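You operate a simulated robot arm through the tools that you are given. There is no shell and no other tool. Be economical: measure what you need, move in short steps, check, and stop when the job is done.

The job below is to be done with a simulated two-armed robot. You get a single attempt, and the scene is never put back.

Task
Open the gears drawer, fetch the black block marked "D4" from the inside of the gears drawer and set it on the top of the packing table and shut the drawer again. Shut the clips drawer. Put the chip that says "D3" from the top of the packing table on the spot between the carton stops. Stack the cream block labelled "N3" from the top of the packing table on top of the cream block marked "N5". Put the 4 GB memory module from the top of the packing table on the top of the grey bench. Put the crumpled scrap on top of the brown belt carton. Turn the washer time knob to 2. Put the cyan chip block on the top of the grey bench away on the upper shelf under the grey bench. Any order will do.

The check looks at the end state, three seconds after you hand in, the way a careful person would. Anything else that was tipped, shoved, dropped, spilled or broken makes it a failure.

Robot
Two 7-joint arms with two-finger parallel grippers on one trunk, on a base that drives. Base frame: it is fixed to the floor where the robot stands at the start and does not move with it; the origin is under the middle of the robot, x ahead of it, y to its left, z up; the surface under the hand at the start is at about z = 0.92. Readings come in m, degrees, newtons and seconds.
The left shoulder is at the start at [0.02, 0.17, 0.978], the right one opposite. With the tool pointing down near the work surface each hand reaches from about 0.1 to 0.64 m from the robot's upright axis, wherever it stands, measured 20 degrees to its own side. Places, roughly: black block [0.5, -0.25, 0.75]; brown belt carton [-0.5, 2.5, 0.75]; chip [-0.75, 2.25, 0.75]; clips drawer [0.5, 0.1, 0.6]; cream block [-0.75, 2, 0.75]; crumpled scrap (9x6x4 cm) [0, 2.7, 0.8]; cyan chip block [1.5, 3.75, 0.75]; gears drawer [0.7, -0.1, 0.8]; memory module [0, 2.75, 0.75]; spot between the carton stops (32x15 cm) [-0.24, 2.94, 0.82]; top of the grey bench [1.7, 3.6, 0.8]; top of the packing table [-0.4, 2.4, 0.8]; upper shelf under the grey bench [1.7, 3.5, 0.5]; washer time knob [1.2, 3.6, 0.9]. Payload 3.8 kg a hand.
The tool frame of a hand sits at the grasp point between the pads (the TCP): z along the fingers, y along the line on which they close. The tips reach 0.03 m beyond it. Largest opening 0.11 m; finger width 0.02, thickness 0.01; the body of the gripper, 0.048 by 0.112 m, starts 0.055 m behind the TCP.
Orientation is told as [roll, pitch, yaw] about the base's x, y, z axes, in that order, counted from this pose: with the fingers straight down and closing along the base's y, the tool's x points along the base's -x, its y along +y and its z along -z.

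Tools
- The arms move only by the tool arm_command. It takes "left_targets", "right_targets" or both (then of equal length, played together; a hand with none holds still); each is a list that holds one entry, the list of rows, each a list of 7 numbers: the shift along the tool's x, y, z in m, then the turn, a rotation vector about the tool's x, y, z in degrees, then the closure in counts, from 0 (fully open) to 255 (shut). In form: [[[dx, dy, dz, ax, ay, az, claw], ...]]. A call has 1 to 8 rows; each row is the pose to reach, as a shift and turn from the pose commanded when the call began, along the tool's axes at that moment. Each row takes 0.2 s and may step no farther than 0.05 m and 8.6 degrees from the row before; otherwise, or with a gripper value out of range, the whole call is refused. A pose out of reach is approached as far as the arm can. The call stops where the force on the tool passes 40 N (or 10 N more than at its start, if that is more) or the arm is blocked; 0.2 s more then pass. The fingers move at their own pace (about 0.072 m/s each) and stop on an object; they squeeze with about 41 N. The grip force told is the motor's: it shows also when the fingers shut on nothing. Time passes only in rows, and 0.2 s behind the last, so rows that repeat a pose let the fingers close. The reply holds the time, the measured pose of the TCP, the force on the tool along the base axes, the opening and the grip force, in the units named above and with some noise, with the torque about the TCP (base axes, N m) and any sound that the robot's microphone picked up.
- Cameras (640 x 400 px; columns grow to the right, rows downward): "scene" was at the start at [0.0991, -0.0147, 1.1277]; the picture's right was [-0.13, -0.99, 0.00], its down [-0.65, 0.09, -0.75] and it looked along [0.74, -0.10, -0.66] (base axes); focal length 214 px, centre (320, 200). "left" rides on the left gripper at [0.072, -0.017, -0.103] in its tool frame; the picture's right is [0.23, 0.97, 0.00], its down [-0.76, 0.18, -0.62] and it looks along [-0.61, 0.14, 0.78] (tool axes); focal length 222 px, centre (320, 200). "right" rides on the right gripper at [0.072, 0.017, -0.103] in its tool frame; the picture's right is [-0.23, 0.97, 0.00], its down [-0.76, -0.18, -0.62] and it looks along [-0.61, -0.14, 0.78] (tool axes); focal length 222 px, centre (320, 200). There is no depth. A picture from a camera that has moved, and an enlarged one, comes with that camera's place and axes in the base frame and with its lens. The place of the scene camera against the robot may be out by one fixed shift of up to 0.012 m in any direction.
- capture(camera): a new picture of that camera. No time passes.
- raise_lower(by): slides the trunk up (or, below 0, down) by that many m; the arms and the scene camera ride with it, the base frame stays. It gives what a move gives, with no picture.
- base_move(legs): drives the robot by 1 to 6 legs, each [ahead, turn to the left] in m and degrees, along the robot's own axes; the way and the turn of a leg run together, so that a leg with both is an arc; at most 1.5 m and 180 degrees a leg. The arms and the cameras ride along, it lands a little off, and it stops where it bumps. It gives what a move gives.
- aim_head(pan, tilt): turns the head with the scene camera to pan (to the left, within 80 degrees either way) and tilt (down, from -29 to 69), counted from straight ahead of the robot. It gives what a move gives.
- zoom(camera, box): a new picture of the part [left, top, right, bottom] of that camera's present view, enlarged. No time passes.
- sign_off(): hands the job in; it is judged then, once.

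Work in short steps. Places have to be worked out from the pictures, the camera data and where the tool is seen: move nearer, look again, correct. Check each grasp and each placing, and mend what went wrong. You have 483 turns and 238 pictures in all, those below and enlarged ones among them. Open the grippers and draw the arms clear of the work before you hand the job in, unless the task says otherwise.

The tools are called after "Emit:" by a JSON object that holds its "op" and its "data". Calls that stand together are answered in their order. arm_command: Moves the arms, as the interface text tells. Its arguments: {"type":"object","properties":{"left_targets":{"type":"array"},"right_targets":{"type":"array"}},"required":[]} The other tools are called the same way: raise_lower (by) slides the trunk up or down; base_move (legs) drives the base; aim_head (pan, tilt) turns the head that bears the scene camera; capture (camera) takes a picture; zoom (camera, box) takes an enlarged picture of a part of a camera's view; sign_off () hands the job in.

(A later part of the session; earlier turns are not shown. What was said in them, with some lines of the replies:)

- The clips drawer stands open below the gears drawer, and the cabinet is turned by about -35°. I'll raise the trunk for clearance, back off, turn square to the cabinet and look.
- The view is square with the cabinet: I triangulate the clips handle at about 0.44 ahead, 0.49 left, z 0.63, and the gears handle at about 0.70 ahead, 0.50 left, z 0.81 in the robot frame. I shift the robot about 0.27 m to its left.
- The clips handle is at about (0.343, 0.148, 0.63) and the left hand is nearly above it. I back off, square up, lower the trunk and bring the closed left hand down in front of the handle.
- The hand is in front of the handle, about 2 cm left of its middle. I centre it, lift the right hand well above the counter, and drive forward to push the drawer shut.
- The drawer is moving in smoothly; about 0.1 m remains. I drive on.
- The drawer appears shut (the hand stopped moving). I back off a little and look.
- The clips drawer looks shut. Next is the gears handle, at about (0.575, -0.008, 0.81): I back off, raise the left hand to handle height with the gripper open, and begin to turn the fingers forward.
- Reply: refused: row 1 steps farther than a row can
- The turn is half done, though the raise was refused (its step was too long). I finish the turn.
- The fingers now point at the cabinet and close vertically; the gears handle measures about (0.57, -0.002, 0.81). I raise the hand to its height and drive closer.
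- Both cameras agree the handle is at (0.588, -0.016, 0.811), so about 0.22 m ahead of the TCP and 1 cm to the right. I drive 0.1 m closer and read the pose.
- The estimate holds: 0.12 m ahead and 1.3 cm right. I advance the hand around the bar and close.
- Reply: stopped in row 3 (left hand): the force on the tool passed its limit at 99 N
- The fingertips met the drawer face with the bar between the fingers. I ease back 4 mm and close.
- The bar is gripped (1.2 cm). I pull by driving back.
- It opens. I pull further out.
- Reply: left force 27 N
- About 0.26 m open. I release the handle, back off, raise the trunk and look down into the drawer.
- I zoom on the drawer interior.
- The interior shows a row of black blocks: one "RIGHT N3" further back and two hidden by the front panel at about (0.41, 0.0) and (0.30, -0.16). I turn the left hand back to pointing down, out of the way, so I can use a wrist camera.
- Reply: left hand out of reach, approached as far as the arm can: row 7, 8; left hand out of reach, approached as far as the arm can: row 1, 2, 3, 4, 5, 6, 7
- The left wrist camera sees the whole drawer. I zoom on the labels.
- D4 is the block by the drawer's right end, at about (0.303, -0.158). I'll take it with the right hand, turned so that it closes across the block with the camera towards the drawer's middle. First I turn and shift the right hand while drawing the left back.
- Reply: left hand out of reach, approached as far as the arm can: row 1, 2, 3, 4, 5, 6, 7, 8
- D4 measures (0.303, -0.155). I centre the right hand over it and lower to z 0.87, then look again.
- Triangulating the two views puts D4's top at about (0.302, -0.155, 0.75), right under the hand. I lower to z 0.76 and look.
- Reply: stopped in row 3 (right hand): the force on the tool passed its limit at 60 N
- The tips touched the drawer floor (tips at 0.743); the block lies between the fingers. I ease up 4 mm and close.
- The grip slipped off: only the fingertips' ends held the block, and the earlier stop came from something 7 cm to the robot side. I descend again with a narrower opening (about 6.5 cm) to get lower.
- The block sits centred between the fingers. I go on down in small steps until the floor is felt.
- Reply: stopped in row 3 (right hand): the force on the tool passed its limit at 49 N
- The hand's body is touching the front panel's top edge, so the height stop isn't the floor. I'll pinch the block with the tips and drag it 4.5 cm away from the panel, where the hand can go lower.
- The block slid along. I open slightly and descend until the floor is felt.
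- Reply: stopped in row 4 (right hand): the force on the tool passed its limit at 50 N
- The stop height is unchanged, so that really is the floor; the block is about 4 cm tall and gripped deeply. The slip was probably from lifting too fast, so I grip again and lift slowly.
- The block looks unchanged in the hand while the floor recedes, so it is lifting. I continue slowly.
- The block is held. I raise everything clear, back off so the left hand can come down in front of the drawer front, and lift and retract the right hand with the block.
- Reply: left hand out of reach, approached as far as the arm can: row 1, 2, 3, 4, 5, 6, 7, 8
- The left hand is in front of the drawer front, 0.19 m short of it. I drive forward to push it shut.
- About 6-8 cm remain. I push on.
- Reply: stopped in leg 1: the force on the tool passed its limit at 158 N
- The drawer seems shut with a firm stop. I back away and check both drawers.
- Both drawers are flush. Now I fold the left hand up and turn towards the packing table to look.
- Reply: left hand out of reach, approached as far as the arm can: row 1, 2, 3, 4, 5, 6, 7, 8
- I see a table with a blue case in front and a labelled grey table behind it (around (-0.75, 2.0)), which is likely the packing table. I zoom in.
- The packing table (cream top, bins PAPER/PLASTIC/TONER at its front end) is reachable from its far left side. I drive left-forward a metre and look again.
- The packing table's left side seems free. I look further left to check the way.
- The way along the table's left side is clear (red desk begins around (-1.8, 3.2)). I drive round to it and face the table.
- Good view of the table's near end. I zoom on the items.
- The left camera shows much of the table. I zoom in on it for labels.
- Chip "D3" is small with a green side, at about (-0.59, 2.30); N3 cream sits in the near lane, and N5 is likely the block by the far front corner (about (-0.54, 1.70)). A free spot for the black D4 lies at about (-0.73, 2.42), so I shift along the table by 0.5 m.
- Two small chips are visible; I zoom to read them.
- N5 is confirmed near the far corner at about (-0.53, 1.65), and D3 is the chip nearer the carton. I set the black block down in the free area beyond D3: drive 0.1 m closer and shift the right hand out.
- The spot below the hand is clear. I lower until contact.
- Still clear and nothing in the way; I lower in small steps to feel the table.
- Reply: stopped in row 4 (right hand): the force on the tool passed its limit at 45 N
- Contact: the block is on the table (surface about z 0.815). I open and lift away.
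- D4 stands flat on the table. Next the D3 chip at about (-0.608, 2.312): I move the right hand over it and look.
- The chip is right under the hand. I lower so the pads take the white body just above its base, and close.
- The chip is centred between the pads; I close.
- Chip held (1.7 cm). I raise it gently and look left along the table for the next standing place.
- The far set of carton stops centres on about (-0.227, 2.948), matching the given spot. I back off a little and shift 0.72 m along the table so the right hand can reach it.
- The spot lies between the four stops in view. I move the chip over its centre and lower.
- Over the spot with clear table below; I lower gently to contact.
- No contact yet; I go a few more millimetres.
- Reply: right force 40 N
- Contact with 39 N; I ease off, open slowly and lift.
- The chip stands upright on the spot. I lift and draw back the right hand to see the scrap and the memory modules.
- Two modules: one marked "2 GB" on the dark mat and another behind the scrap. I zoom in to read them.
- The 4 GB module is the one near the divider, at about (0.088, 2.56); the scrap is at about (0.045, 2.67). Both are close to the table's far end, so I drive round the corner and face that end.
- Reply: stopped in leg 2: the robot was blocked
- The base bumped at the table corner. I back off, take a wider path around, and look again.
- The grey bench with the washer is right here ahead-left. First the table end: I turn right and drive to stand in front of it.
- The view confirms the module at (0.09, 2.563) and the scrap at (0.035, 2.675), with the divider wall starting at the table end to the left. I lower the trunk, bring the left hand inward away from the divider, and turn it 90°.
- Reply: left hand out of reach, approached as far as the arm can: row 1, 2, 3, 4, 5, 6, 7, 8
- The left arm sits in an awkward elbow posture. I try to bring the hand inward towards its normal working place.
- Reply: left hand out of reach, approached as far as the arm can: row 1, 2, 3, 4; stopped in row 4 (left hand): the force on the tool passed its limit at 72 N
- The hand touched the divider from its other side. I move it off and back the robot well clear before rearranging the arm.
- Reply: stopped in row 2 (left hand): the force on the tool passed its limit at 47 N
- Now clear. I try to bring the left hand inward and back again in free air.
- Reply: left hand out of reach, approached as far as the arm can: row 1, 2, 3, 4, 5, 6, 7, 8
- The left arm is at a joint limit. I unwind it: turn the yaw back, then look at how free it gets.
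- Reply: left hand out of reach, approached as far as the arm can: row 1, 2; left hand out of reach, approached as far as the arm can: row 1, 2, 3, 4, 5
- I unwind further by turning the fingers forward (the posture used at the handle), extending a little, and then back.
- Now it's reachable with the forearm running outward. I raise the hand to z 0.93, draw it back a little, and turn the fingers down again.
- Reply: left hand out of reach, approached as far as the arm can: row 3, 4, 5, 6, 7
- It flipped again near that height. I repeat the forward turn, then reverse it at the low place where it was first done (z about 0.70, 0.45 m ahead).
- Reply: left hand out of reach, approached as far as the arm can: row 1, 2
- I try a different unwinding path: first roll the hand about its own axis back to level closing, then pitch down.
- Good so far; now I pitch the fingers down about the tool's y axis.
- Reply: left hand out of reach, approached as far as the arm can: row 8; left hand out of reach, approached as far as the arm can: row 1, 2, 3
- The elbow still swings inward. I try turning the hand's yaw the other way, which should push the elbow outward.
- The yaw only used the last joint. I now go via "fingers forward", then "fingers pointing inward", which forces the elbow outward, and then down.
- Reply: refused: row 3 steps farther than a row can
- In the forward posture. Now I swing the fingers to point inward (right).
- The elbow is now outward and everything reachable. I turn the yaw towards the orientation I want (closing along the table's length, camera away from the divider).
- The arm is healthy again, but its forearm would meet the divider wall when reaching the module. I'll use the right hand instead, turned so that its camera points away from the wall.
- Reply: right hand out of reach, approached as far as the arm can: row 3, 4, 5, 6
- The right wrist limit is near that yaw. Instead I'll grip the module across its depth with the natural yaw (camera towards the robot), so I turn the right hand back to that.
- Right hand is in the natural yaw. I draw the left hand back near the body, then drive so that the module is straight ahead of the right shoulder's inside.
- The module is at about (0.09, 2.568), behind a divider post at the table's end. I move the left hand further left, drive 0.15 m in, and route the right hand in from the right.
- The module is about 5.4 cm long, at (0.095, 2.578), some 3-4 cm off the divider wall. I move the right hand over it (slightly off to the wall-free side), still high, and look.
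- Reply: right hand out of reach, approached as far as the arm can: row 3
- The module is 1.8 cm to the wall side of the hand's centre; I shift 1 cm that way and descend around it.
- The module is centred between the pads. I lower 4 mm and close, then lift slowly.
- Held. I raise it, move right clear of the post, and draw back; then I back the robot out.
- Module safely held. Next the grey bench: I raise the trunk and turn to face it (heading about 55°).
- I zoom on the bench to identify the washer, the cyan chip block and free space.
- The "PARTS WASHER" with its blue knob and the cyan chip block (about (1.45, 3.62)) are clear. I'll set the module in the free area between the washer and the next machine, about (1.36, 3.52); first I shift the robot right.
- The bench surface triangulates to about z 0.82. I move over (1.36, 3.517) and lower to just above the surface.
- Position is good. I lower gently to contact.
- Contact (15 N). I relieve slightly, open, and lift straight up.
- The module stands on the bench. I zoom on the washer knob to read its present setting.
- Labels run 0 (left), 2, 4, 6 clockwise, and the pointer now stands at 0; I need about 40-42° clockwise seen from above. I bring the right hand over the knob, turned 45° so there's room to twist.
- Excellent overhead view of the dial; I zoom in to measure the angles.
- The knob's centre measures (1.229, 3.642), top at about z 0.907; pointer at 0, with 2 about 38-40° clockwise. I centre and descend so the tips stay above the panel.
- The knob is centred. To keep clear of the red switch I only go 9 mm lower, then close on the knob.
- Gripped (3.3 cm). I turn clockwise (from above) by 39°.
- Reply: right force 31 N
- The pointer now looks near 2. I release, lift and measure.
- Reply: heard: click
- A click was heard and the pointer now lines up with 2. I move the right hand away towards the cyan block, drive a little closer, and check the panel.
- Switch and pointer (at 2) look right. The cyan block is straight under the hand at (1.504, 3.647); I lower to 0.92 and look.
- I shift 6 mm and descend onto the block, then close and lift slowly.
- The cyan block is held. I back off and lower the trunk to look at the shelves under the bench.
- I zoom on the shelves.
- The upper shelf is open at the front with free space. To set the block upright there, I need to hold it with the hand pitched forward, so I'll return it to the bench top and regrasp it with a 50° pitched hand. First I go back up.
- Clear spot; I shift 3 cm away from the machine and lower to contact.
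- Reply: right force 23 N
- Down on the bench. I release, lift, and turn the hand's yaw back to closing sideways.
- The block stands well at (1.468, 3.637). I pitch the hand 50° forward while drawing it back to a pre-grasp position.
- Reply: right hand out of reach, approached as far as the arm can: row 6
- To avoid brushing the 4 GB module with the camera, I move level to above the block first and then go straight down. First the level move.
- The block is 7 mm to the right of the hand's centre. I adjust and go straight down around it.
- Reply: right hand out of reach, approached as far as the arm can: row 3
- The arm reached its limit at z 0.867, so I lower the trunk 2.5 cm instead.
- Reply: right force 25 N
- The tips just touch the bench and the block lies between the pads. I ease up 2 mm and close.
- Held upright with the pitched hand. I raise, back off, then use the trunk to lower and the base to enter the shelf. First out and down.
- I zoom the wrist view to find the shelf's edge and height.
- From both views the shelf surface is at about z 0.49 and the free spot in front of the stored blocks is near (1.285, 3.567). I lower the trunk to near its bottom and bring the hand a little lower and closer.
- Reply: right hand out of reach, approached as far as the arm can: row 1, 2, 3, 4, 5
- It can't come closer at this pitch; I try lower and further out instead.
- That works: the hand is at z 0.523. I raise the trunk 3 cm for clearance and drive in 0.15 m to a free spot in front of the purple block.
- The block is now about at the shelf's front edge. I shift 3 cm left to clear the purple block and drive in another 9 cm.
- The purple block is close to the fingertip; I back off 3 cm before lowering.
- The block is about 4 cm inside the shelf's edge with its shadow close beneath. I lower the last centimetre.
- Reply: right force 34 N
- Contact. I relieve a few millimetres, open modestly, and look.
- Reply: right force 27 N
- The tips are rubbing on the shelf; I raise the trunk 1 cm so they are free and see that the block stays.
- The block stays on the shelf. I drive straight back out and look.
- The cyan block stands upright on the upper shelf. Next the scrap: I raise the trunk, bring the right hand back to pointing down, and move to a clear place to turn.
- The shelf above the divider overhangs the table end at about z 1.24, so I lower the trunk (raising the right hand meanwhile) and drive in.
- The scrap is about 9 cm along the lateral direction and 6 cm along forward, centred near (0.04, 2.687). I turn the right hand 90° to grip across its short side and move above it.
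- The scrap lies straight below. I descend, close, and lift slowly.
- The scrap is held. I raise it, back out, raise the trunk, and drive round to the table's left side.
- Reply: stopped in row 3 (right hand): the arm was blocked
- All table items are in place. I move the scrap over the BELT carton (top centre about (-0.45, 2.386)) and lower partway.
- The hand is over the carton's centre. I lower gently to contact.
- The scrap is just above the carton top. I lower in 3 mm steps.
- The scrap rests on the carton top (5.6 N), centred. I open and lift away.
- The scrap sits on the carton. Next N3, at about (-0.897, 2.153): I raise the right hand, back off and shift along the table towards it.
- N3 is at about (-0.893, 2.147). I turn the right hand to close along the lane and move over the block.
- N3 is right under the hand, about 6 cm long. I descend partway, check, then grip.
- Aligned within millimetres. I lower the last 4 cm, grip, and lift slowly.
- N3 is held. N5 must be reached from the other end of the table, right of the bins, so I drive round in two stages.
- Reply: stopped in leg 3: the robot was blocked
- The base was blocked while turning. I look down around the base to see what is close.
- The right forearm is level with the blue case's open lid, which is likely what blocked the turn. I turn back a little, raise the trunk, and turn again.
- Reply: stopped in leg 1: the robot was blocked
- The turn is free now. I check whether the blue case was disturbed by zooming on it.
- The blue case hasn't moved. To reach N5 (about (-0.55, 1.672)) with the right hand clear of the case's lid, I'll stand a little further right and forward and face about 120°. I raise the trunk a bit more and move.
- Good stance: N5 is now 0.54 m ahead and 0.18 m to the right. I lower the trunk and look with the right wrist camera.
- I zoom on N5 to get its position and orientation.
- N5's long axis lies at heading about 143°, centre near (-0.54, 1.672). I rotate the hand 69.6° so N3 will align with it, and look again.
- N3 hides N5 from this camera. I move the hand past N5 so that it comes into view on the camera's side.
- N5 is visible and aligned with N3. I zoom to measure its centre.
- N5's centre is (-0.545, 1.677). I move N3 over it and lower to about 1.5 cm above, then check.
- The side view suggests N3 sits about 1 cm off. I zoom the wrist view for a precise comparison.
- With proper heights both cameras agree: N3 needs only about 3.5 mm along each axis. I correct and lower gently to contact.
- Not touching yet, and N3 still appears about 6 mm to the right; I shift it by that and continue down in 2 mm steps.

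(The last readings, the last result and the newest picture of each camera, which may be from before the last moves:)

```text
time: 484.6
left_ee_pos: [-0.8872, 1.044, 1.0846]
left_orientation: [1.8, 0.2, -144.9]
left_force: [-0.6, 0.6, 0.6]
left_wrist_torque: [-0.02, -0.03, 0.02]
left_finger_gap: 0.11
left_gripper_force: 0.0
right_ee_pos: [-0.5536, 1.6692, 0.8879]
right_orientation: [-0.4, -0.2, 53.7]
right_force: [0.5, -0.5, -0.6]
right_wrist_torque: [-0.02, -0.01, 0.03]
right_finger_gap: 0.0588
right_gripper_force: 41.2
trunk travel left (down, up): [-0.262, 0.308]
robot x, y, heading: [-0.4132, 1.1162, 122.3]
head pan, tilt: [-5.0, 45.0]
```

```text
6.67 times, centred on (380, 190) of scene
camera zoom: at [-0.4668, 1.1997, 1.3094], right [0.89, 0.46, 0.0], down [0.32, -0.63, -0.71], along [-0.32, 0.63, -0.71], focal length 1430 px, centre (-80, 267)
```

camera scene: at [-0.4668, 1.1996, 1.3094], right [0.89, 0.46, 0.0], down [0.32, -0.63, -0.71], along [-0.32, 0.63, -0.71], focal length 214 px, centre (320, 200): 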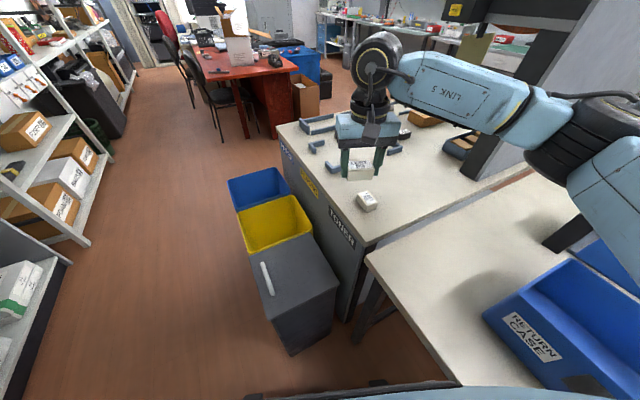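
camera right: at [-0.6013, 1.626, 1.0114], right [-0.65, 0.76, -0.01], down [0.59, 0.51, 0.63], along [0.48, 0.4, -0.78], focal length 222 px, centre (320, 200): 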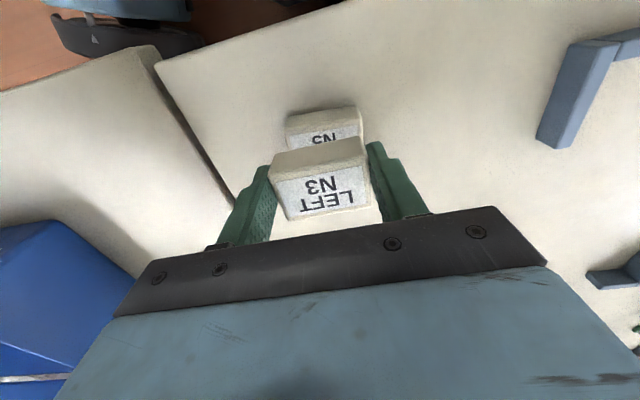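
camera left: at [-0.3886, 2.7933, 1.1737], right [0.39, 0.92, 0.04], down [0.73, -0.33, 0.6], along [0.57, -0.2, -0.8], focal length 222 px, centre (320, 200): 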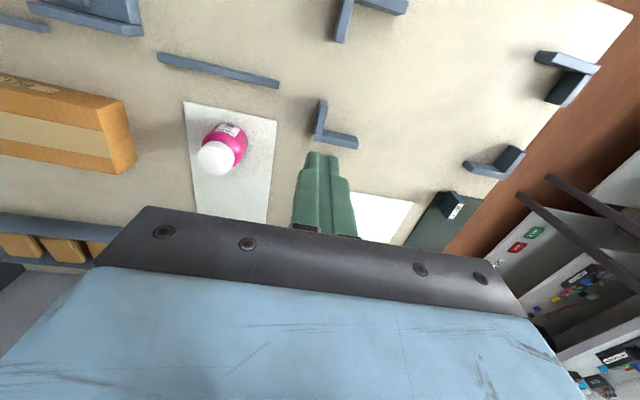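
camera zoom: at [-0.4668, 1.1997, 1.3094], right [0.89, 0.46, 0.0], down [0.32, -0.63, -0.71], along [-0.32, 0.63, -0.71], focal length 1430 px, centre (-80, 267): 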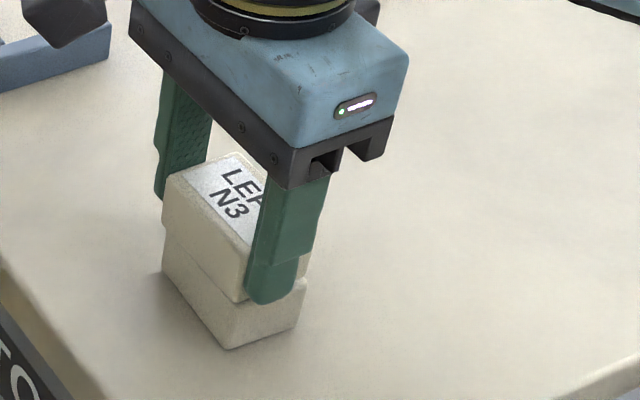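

Now well aligned. I keep lowering in small steps until it touches.

Emit:
{"op": "arm_command", "data": {"right_targets": [[[0, 0, 0.002, 0, 0, 0, 255], [0, 0, 0.004, 0, 0, 0, 255], [0, 0, 0.006, 0, 0, 0, 255], [0, 0, 0.008, 0, 0, 0, 255]]]}}

Emit:
{"op": "capture", "data": {"camera": "right"}}

```text
time: 485.6
left_ee_pos: [-0.8868, 1.043, 1.0855]
left_orientation: [1.4, 0.2, -144.9]
left_force: [-0.2, 0.1, 0.0]
left_wrist_torque: [0.0, -0.01, -0.01]
left_finger_gap: 0.1101
left_gripper_force: 0.0
right_ee_pos: [-0.5526, 1.6698, 0.8851]
right_orientation: [0.1, -0.2, 53.5]
right_force: [3.7, 0.6, 31.2]
right_wrist_torque: [0.0, -0.55, 0.02]
right_finger_gap: 0.0588
right_gripper_force: 40.8
trunk travel left (down, up): [-0.262, 0.308]
robot x, y, heading: [-0.4141, 1.1123, 122.4]
head pan, tilt: [-5.0, 45.0]
```

```text
72 pictures are left
camera right: at [-0.6087, 1.6205, 0.9887], right [-0.65, 0.76, 0.0], down [0.6, 0.5, 0.63], along [0.48, 0.41, -0.78], focal length 222 px, centre (320, 200)
```

right: 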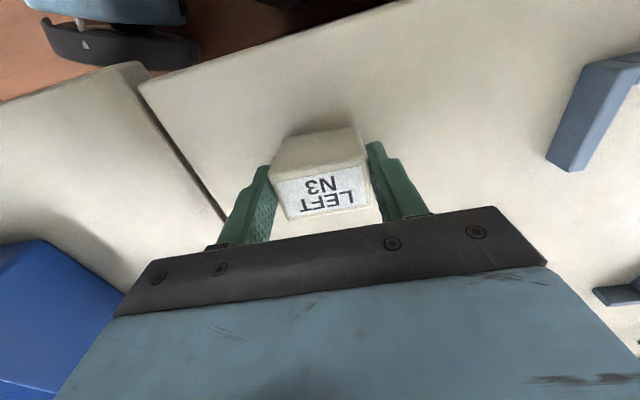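

Contact, with N5 entirely under N3. I relieve slightly, open gently and lift straight up.

Emit:
{"op": "arm_command", "data": {"right_targets": [[[0, 0, -0.003, 0, 0, 0, 255], [0, 0, -0.004, 0, 0, 0, 220], [0, 0, -0.004, 0, 0, 0, 160], [0, 0, -0.004, 0, 0, 0, 90], [0, 0, -0.004, 0, 0, 0, 40], [0, 0, -0.02, 0, 0, 0, 30], [0, 0, -0.05, 0, 0, 0, 30], [0, 0, -0.09, 0, 0, 0, 30]]]}}

Emit:
{"op": "zoom", "data": {"camera": "scene", "box": [340, 150, 420, 230]}}

Emit:
{"op": "capture", "data": {"camera": "right"}}

```text
time: 487.4
left_ee_pos: [-0.8868, 1.0436, 1.0846]
left_orientation: [1.7, 0.1, -144.9]
left_force: [-0.5, -0.5, 0.0]
left_wrist_torque: [-0.02, -0.02, -0.02]
left_finger_gap: 0.1101
left_gripper_force: 0.1
right_ee_pos: [-0.5523, 1.671, 0.9709]
right_orientation: [-0.4, -0.1, 53.6]
right_force: [-1.0, -0.8, 0.2]
right_wrist_torque: [0.03, 0.01, 0.0]
right_finger_gap: 0.0971
right_gripper_force: 0.1
trunk travel left (down, up): [-0.262, 0.308]
robot x, y, heading: [-0.4131, 1.1081, 122.4]
head pan, tilt: [-5.0, 45.0]
```

```text
5.00 times, centred on (380, 190) of scene
camera zoom: at [-0.4669, 1.1992, 1.3094], right [0.89, 0.46, 0.0], down [0.32, -0.63, -0.71], along [-0.32, 0.63, -0.71], focal length 1072 px, centre (20, 250)
```

zoom: 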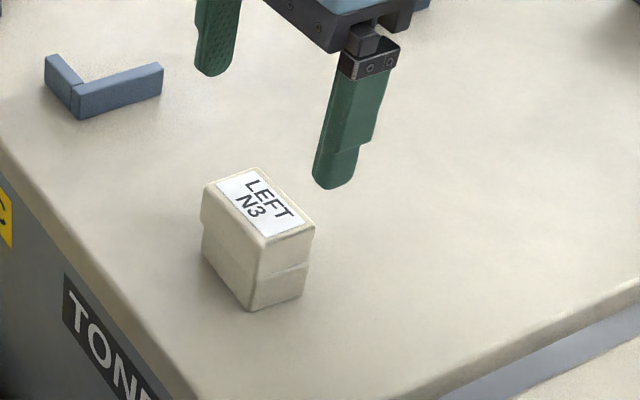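

```text
70 pictures are left
camera right: at [-0.6095, 1.6224, 1.0734], right [-0.65, 0.76, -0.01], down [0.59, 0.51, 0.63], along [0.48, 0.4, -0.78], focal length 222 px, centre (320, 200)
```

right: 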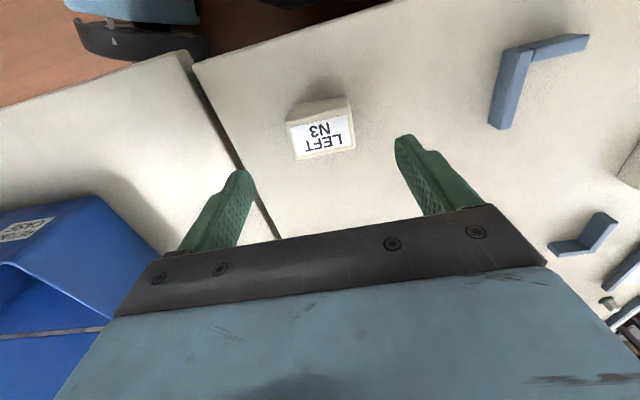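

N3 is neatly stacked on N5. I lift clear, raise the trunk, back off, and take a final overview.

Emit:
{"op": "raise_lower", "data": {"by": 0.28}}

Emit:
{"op": "base_move", "data": {"legs": [[-0.22, 0]]}}

Emit:
{"op": "aim_head", "data": {"pan": -25, "tilt": 35}}

Emit:
{"op": "capture", "data": {"camera": "scene"}}

```text
time: 490.2
left_ee_pos: [-0.8874, 1.0431, 1.3653]
left_orientation: [1.7, 0.2, -144.9]
left_force: [-0.3, -0.5, 0.8]
left_wrist_torque: [0.02, 0.03, -0.03]
left_finger_gap: 0.1099
left_gripper_force: 0.0
right_ee_pos: [-0.5531, 1.6712, 1.2505]
right_orientation: [-0.3, -0.1, 53.6]
right_force: [0.2, -0.1, -0.2]
right_wrist_torque: [0.0, 0.01, -0.01]
right_finger_gap: 0.0971
right_gripper_force: 0.1
trunk travel left (down, up): [-0.542, 0.028]
robot x, y, heading: [-0.4149, 1.109, 122.2]
head pan, tilt: [-5.0, 45.0]
```

```text
time: 491.9
left_ee_pos: [-0.7685, 0.8566, 1.365]
left_orientation: [1.7, 0.3, -144.7]
left_force: [0.2, 0.1, -0.1]
left_wrist_torque: [-0.01, -0.01, 0.02]
left_finger_gap: 0.1103
left_gripper_force: 0.0
right_ee_pos: [-0.4379, 1.4859, 1.2498]
right_orientation: [-0.4, -0.1, 53.8]
right_force: [0.1, 0.4, 0.8]
right_wrist_torque: [0.02, 0.04, -0.04]
right_finger_gap: 0.0971
right_gripper_force: 0.1
trunk travel left (down, up): [-0.542, 0.028]
robot x, y, heading: [-0.297, 0.9269, 122.6]
head pan, tilt: [-5.0, 45.0]
```

```text
time: 492.7
left_ee_pos: [-0.7685, 0.857, 1.3653]
left_orientation: [1.8, 0.3, -144.7]
left_force: [0.1, -0.3, 1.0]
left_wrist_torque: [0.0, 0.0, -0.03]
left_finger_gap: 0.11
left_gripper_force: 0.1
right_ee_pos: [-0.4365, 1.4855, 1.2487]
right_orientation: [-0.4, -0.1, 53.8]
right_force: [-0.4, 0.0, 0.0]
right_wrist_torque: [-0.01, 0.02, -0.02]
right_finger_gap: 0.0971
right_gripper_force: 0.1
trunk travel left (down, up): [-0.542, 0.028]
robot x, y, heading: [-0.2953, 0.9268, 122.2]
head pan, tilt: [-25.0, 35.0]
```

```text
69 pictures are left
camera scene: at [-0.3237, 1.0291, 1.6041], right [0.99, 0.13, 0.0], down [0.08, -0.57, -0.82], along [-0.11, 0.81, -0.57], focal length 214 px, centre (320, 200)
```

scene: 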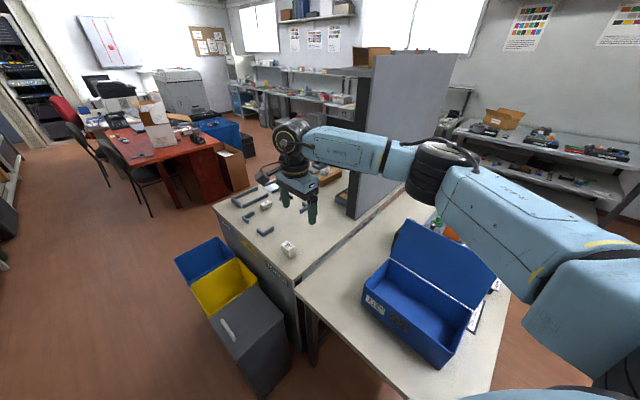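

Everything stands as wanted: the stack, the case and the bins are undisturbed. I open the right gripper fully and draw the arm in a little before handing in.

Emit:
{"op": "arm_command", "data": {"right_targets": [[[0, 0, 0, 0, 0, 0, 0], [0, 0, 0, 0, 0, 0, 0]]]}}

Emit:
{"op": "base_move", "data": {"legs": [[-0.12, 0]]}}

Emit:
{"op": "zoom", "data": {"camera": "scene", "box": [170, 160, 350, 280]}}

```text
time: 493.3
left_ee_pos: [-0.7689, 0.8567, 1.366]
left_orientation: [1.7, 0.2, -144.7]
left_force: [-0.1, 0.2, 1.0]
left_wrist_torque: [0.04, 0.01, 0.01]
left_finger_gap: 0.1103
left_gripper_force: 0.0
right_ee_pos: [-0.4378, 1.4848, 1.2506]
right_orientation: [-0.4, -0.1, 53.8]
right_force: [-0.3, 0.0, -0.7]
right_wrist_torque: [0.0, 0.04, -0.02]
right_finger_gap: 0.1103
right_gripper_force: 0.1
trunk travel left (down, up): [-0.542, 0.028]
robot x, y, heading: [-0.2949, 0.9288, 122.5]
head pan, tilt: [-25.0, 35.0]
```

```text
time: 494.6
left_ee_pos: [-0.7031, 0.7558, 1.3647]
left_orientation: [1.7, 0.2, -144.8]
left_force: [0.3, 0.2, 0.5]
left_wrist_torque: [0.01, 0.03, 0.04]
left_finger_gap: 0.1101
left_gripper_force: 0.0
right_ee_pos: [-0.3716, 1.3832, 1.2497]
right_orientation: [-0.4, -0.1, 53.8]
right_force: [0.3, -0.5, -0.2]
right_wrist_torque: [0.0, -0.02, -0.03]
right_finger_gap: 0.11
right_gripper_force: 0.1
trunk travel left (down, up): [-0.542, 0.028]
robot x, y, heading: [-0.2311, 0.8254, 122.4]
head pan, tilt: [-25.0, 35.0]
```

```text
3.33 times, centred on (260, 220) of scene
camera zoom: at [-0.2587, 0.9275, 1.6041], right [0.99, 0.13, 0.0], down [0.07, -0.57, -0.82], along [-0.11, 0.81, -0.57], focal length 715 px, centre (520, 133)
```

zoom: 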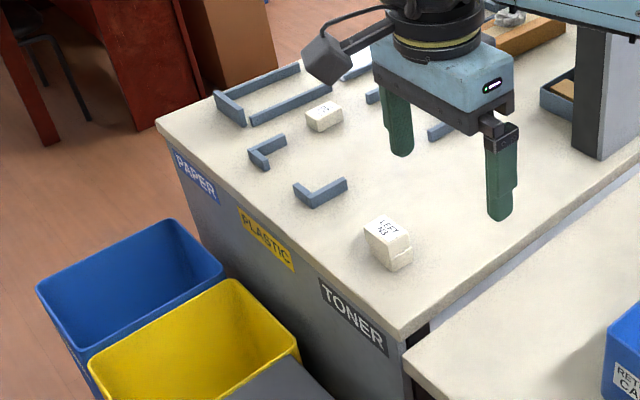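

The stack stands, all placements were confirmed, and the arms are clear with the grippers open; I hand the job in.

Emit:
{"op": "sign_off", "data": {}}

```text
The job is handed in.
```

All eight jobs are done and I checked each one in the pictures, though three contacts along the way are worth knowing about.

- **Gears drawer and black D4:** The block is on the packing table and the drawer is shut. The first lift slipped, so I dragged the block a few centimetres inside the drawer and gripped it again.
- **Clips drawer:** Shut.
- **D3 chip:** Standing upright between the carton stops.
- **N3 on N5:** Stacked and aligned.
- **4 GB module:** Standing on the grey bench top.
- **Crumpled scrap:** On top of the belt carton.
- **Washer time knob:** Turned to 2. I heard a click as I let go, and the pointer lines up with the 2.
- **Cyan chip block:** Upright on the upper shelf under the grey bench.

The contacts:
- **Divider wall:** The left hand pressed against the packing table's divider wall.
- **Base:** It bumped a packing table corner, and later a turn was blocked near the bins and the blue case. I measured the case afterwards and it had not moved.
- **Right arm:** It was stopped once while lifting, probably by the shelf above the divider. I did not zoom in on that shelf afterwards.
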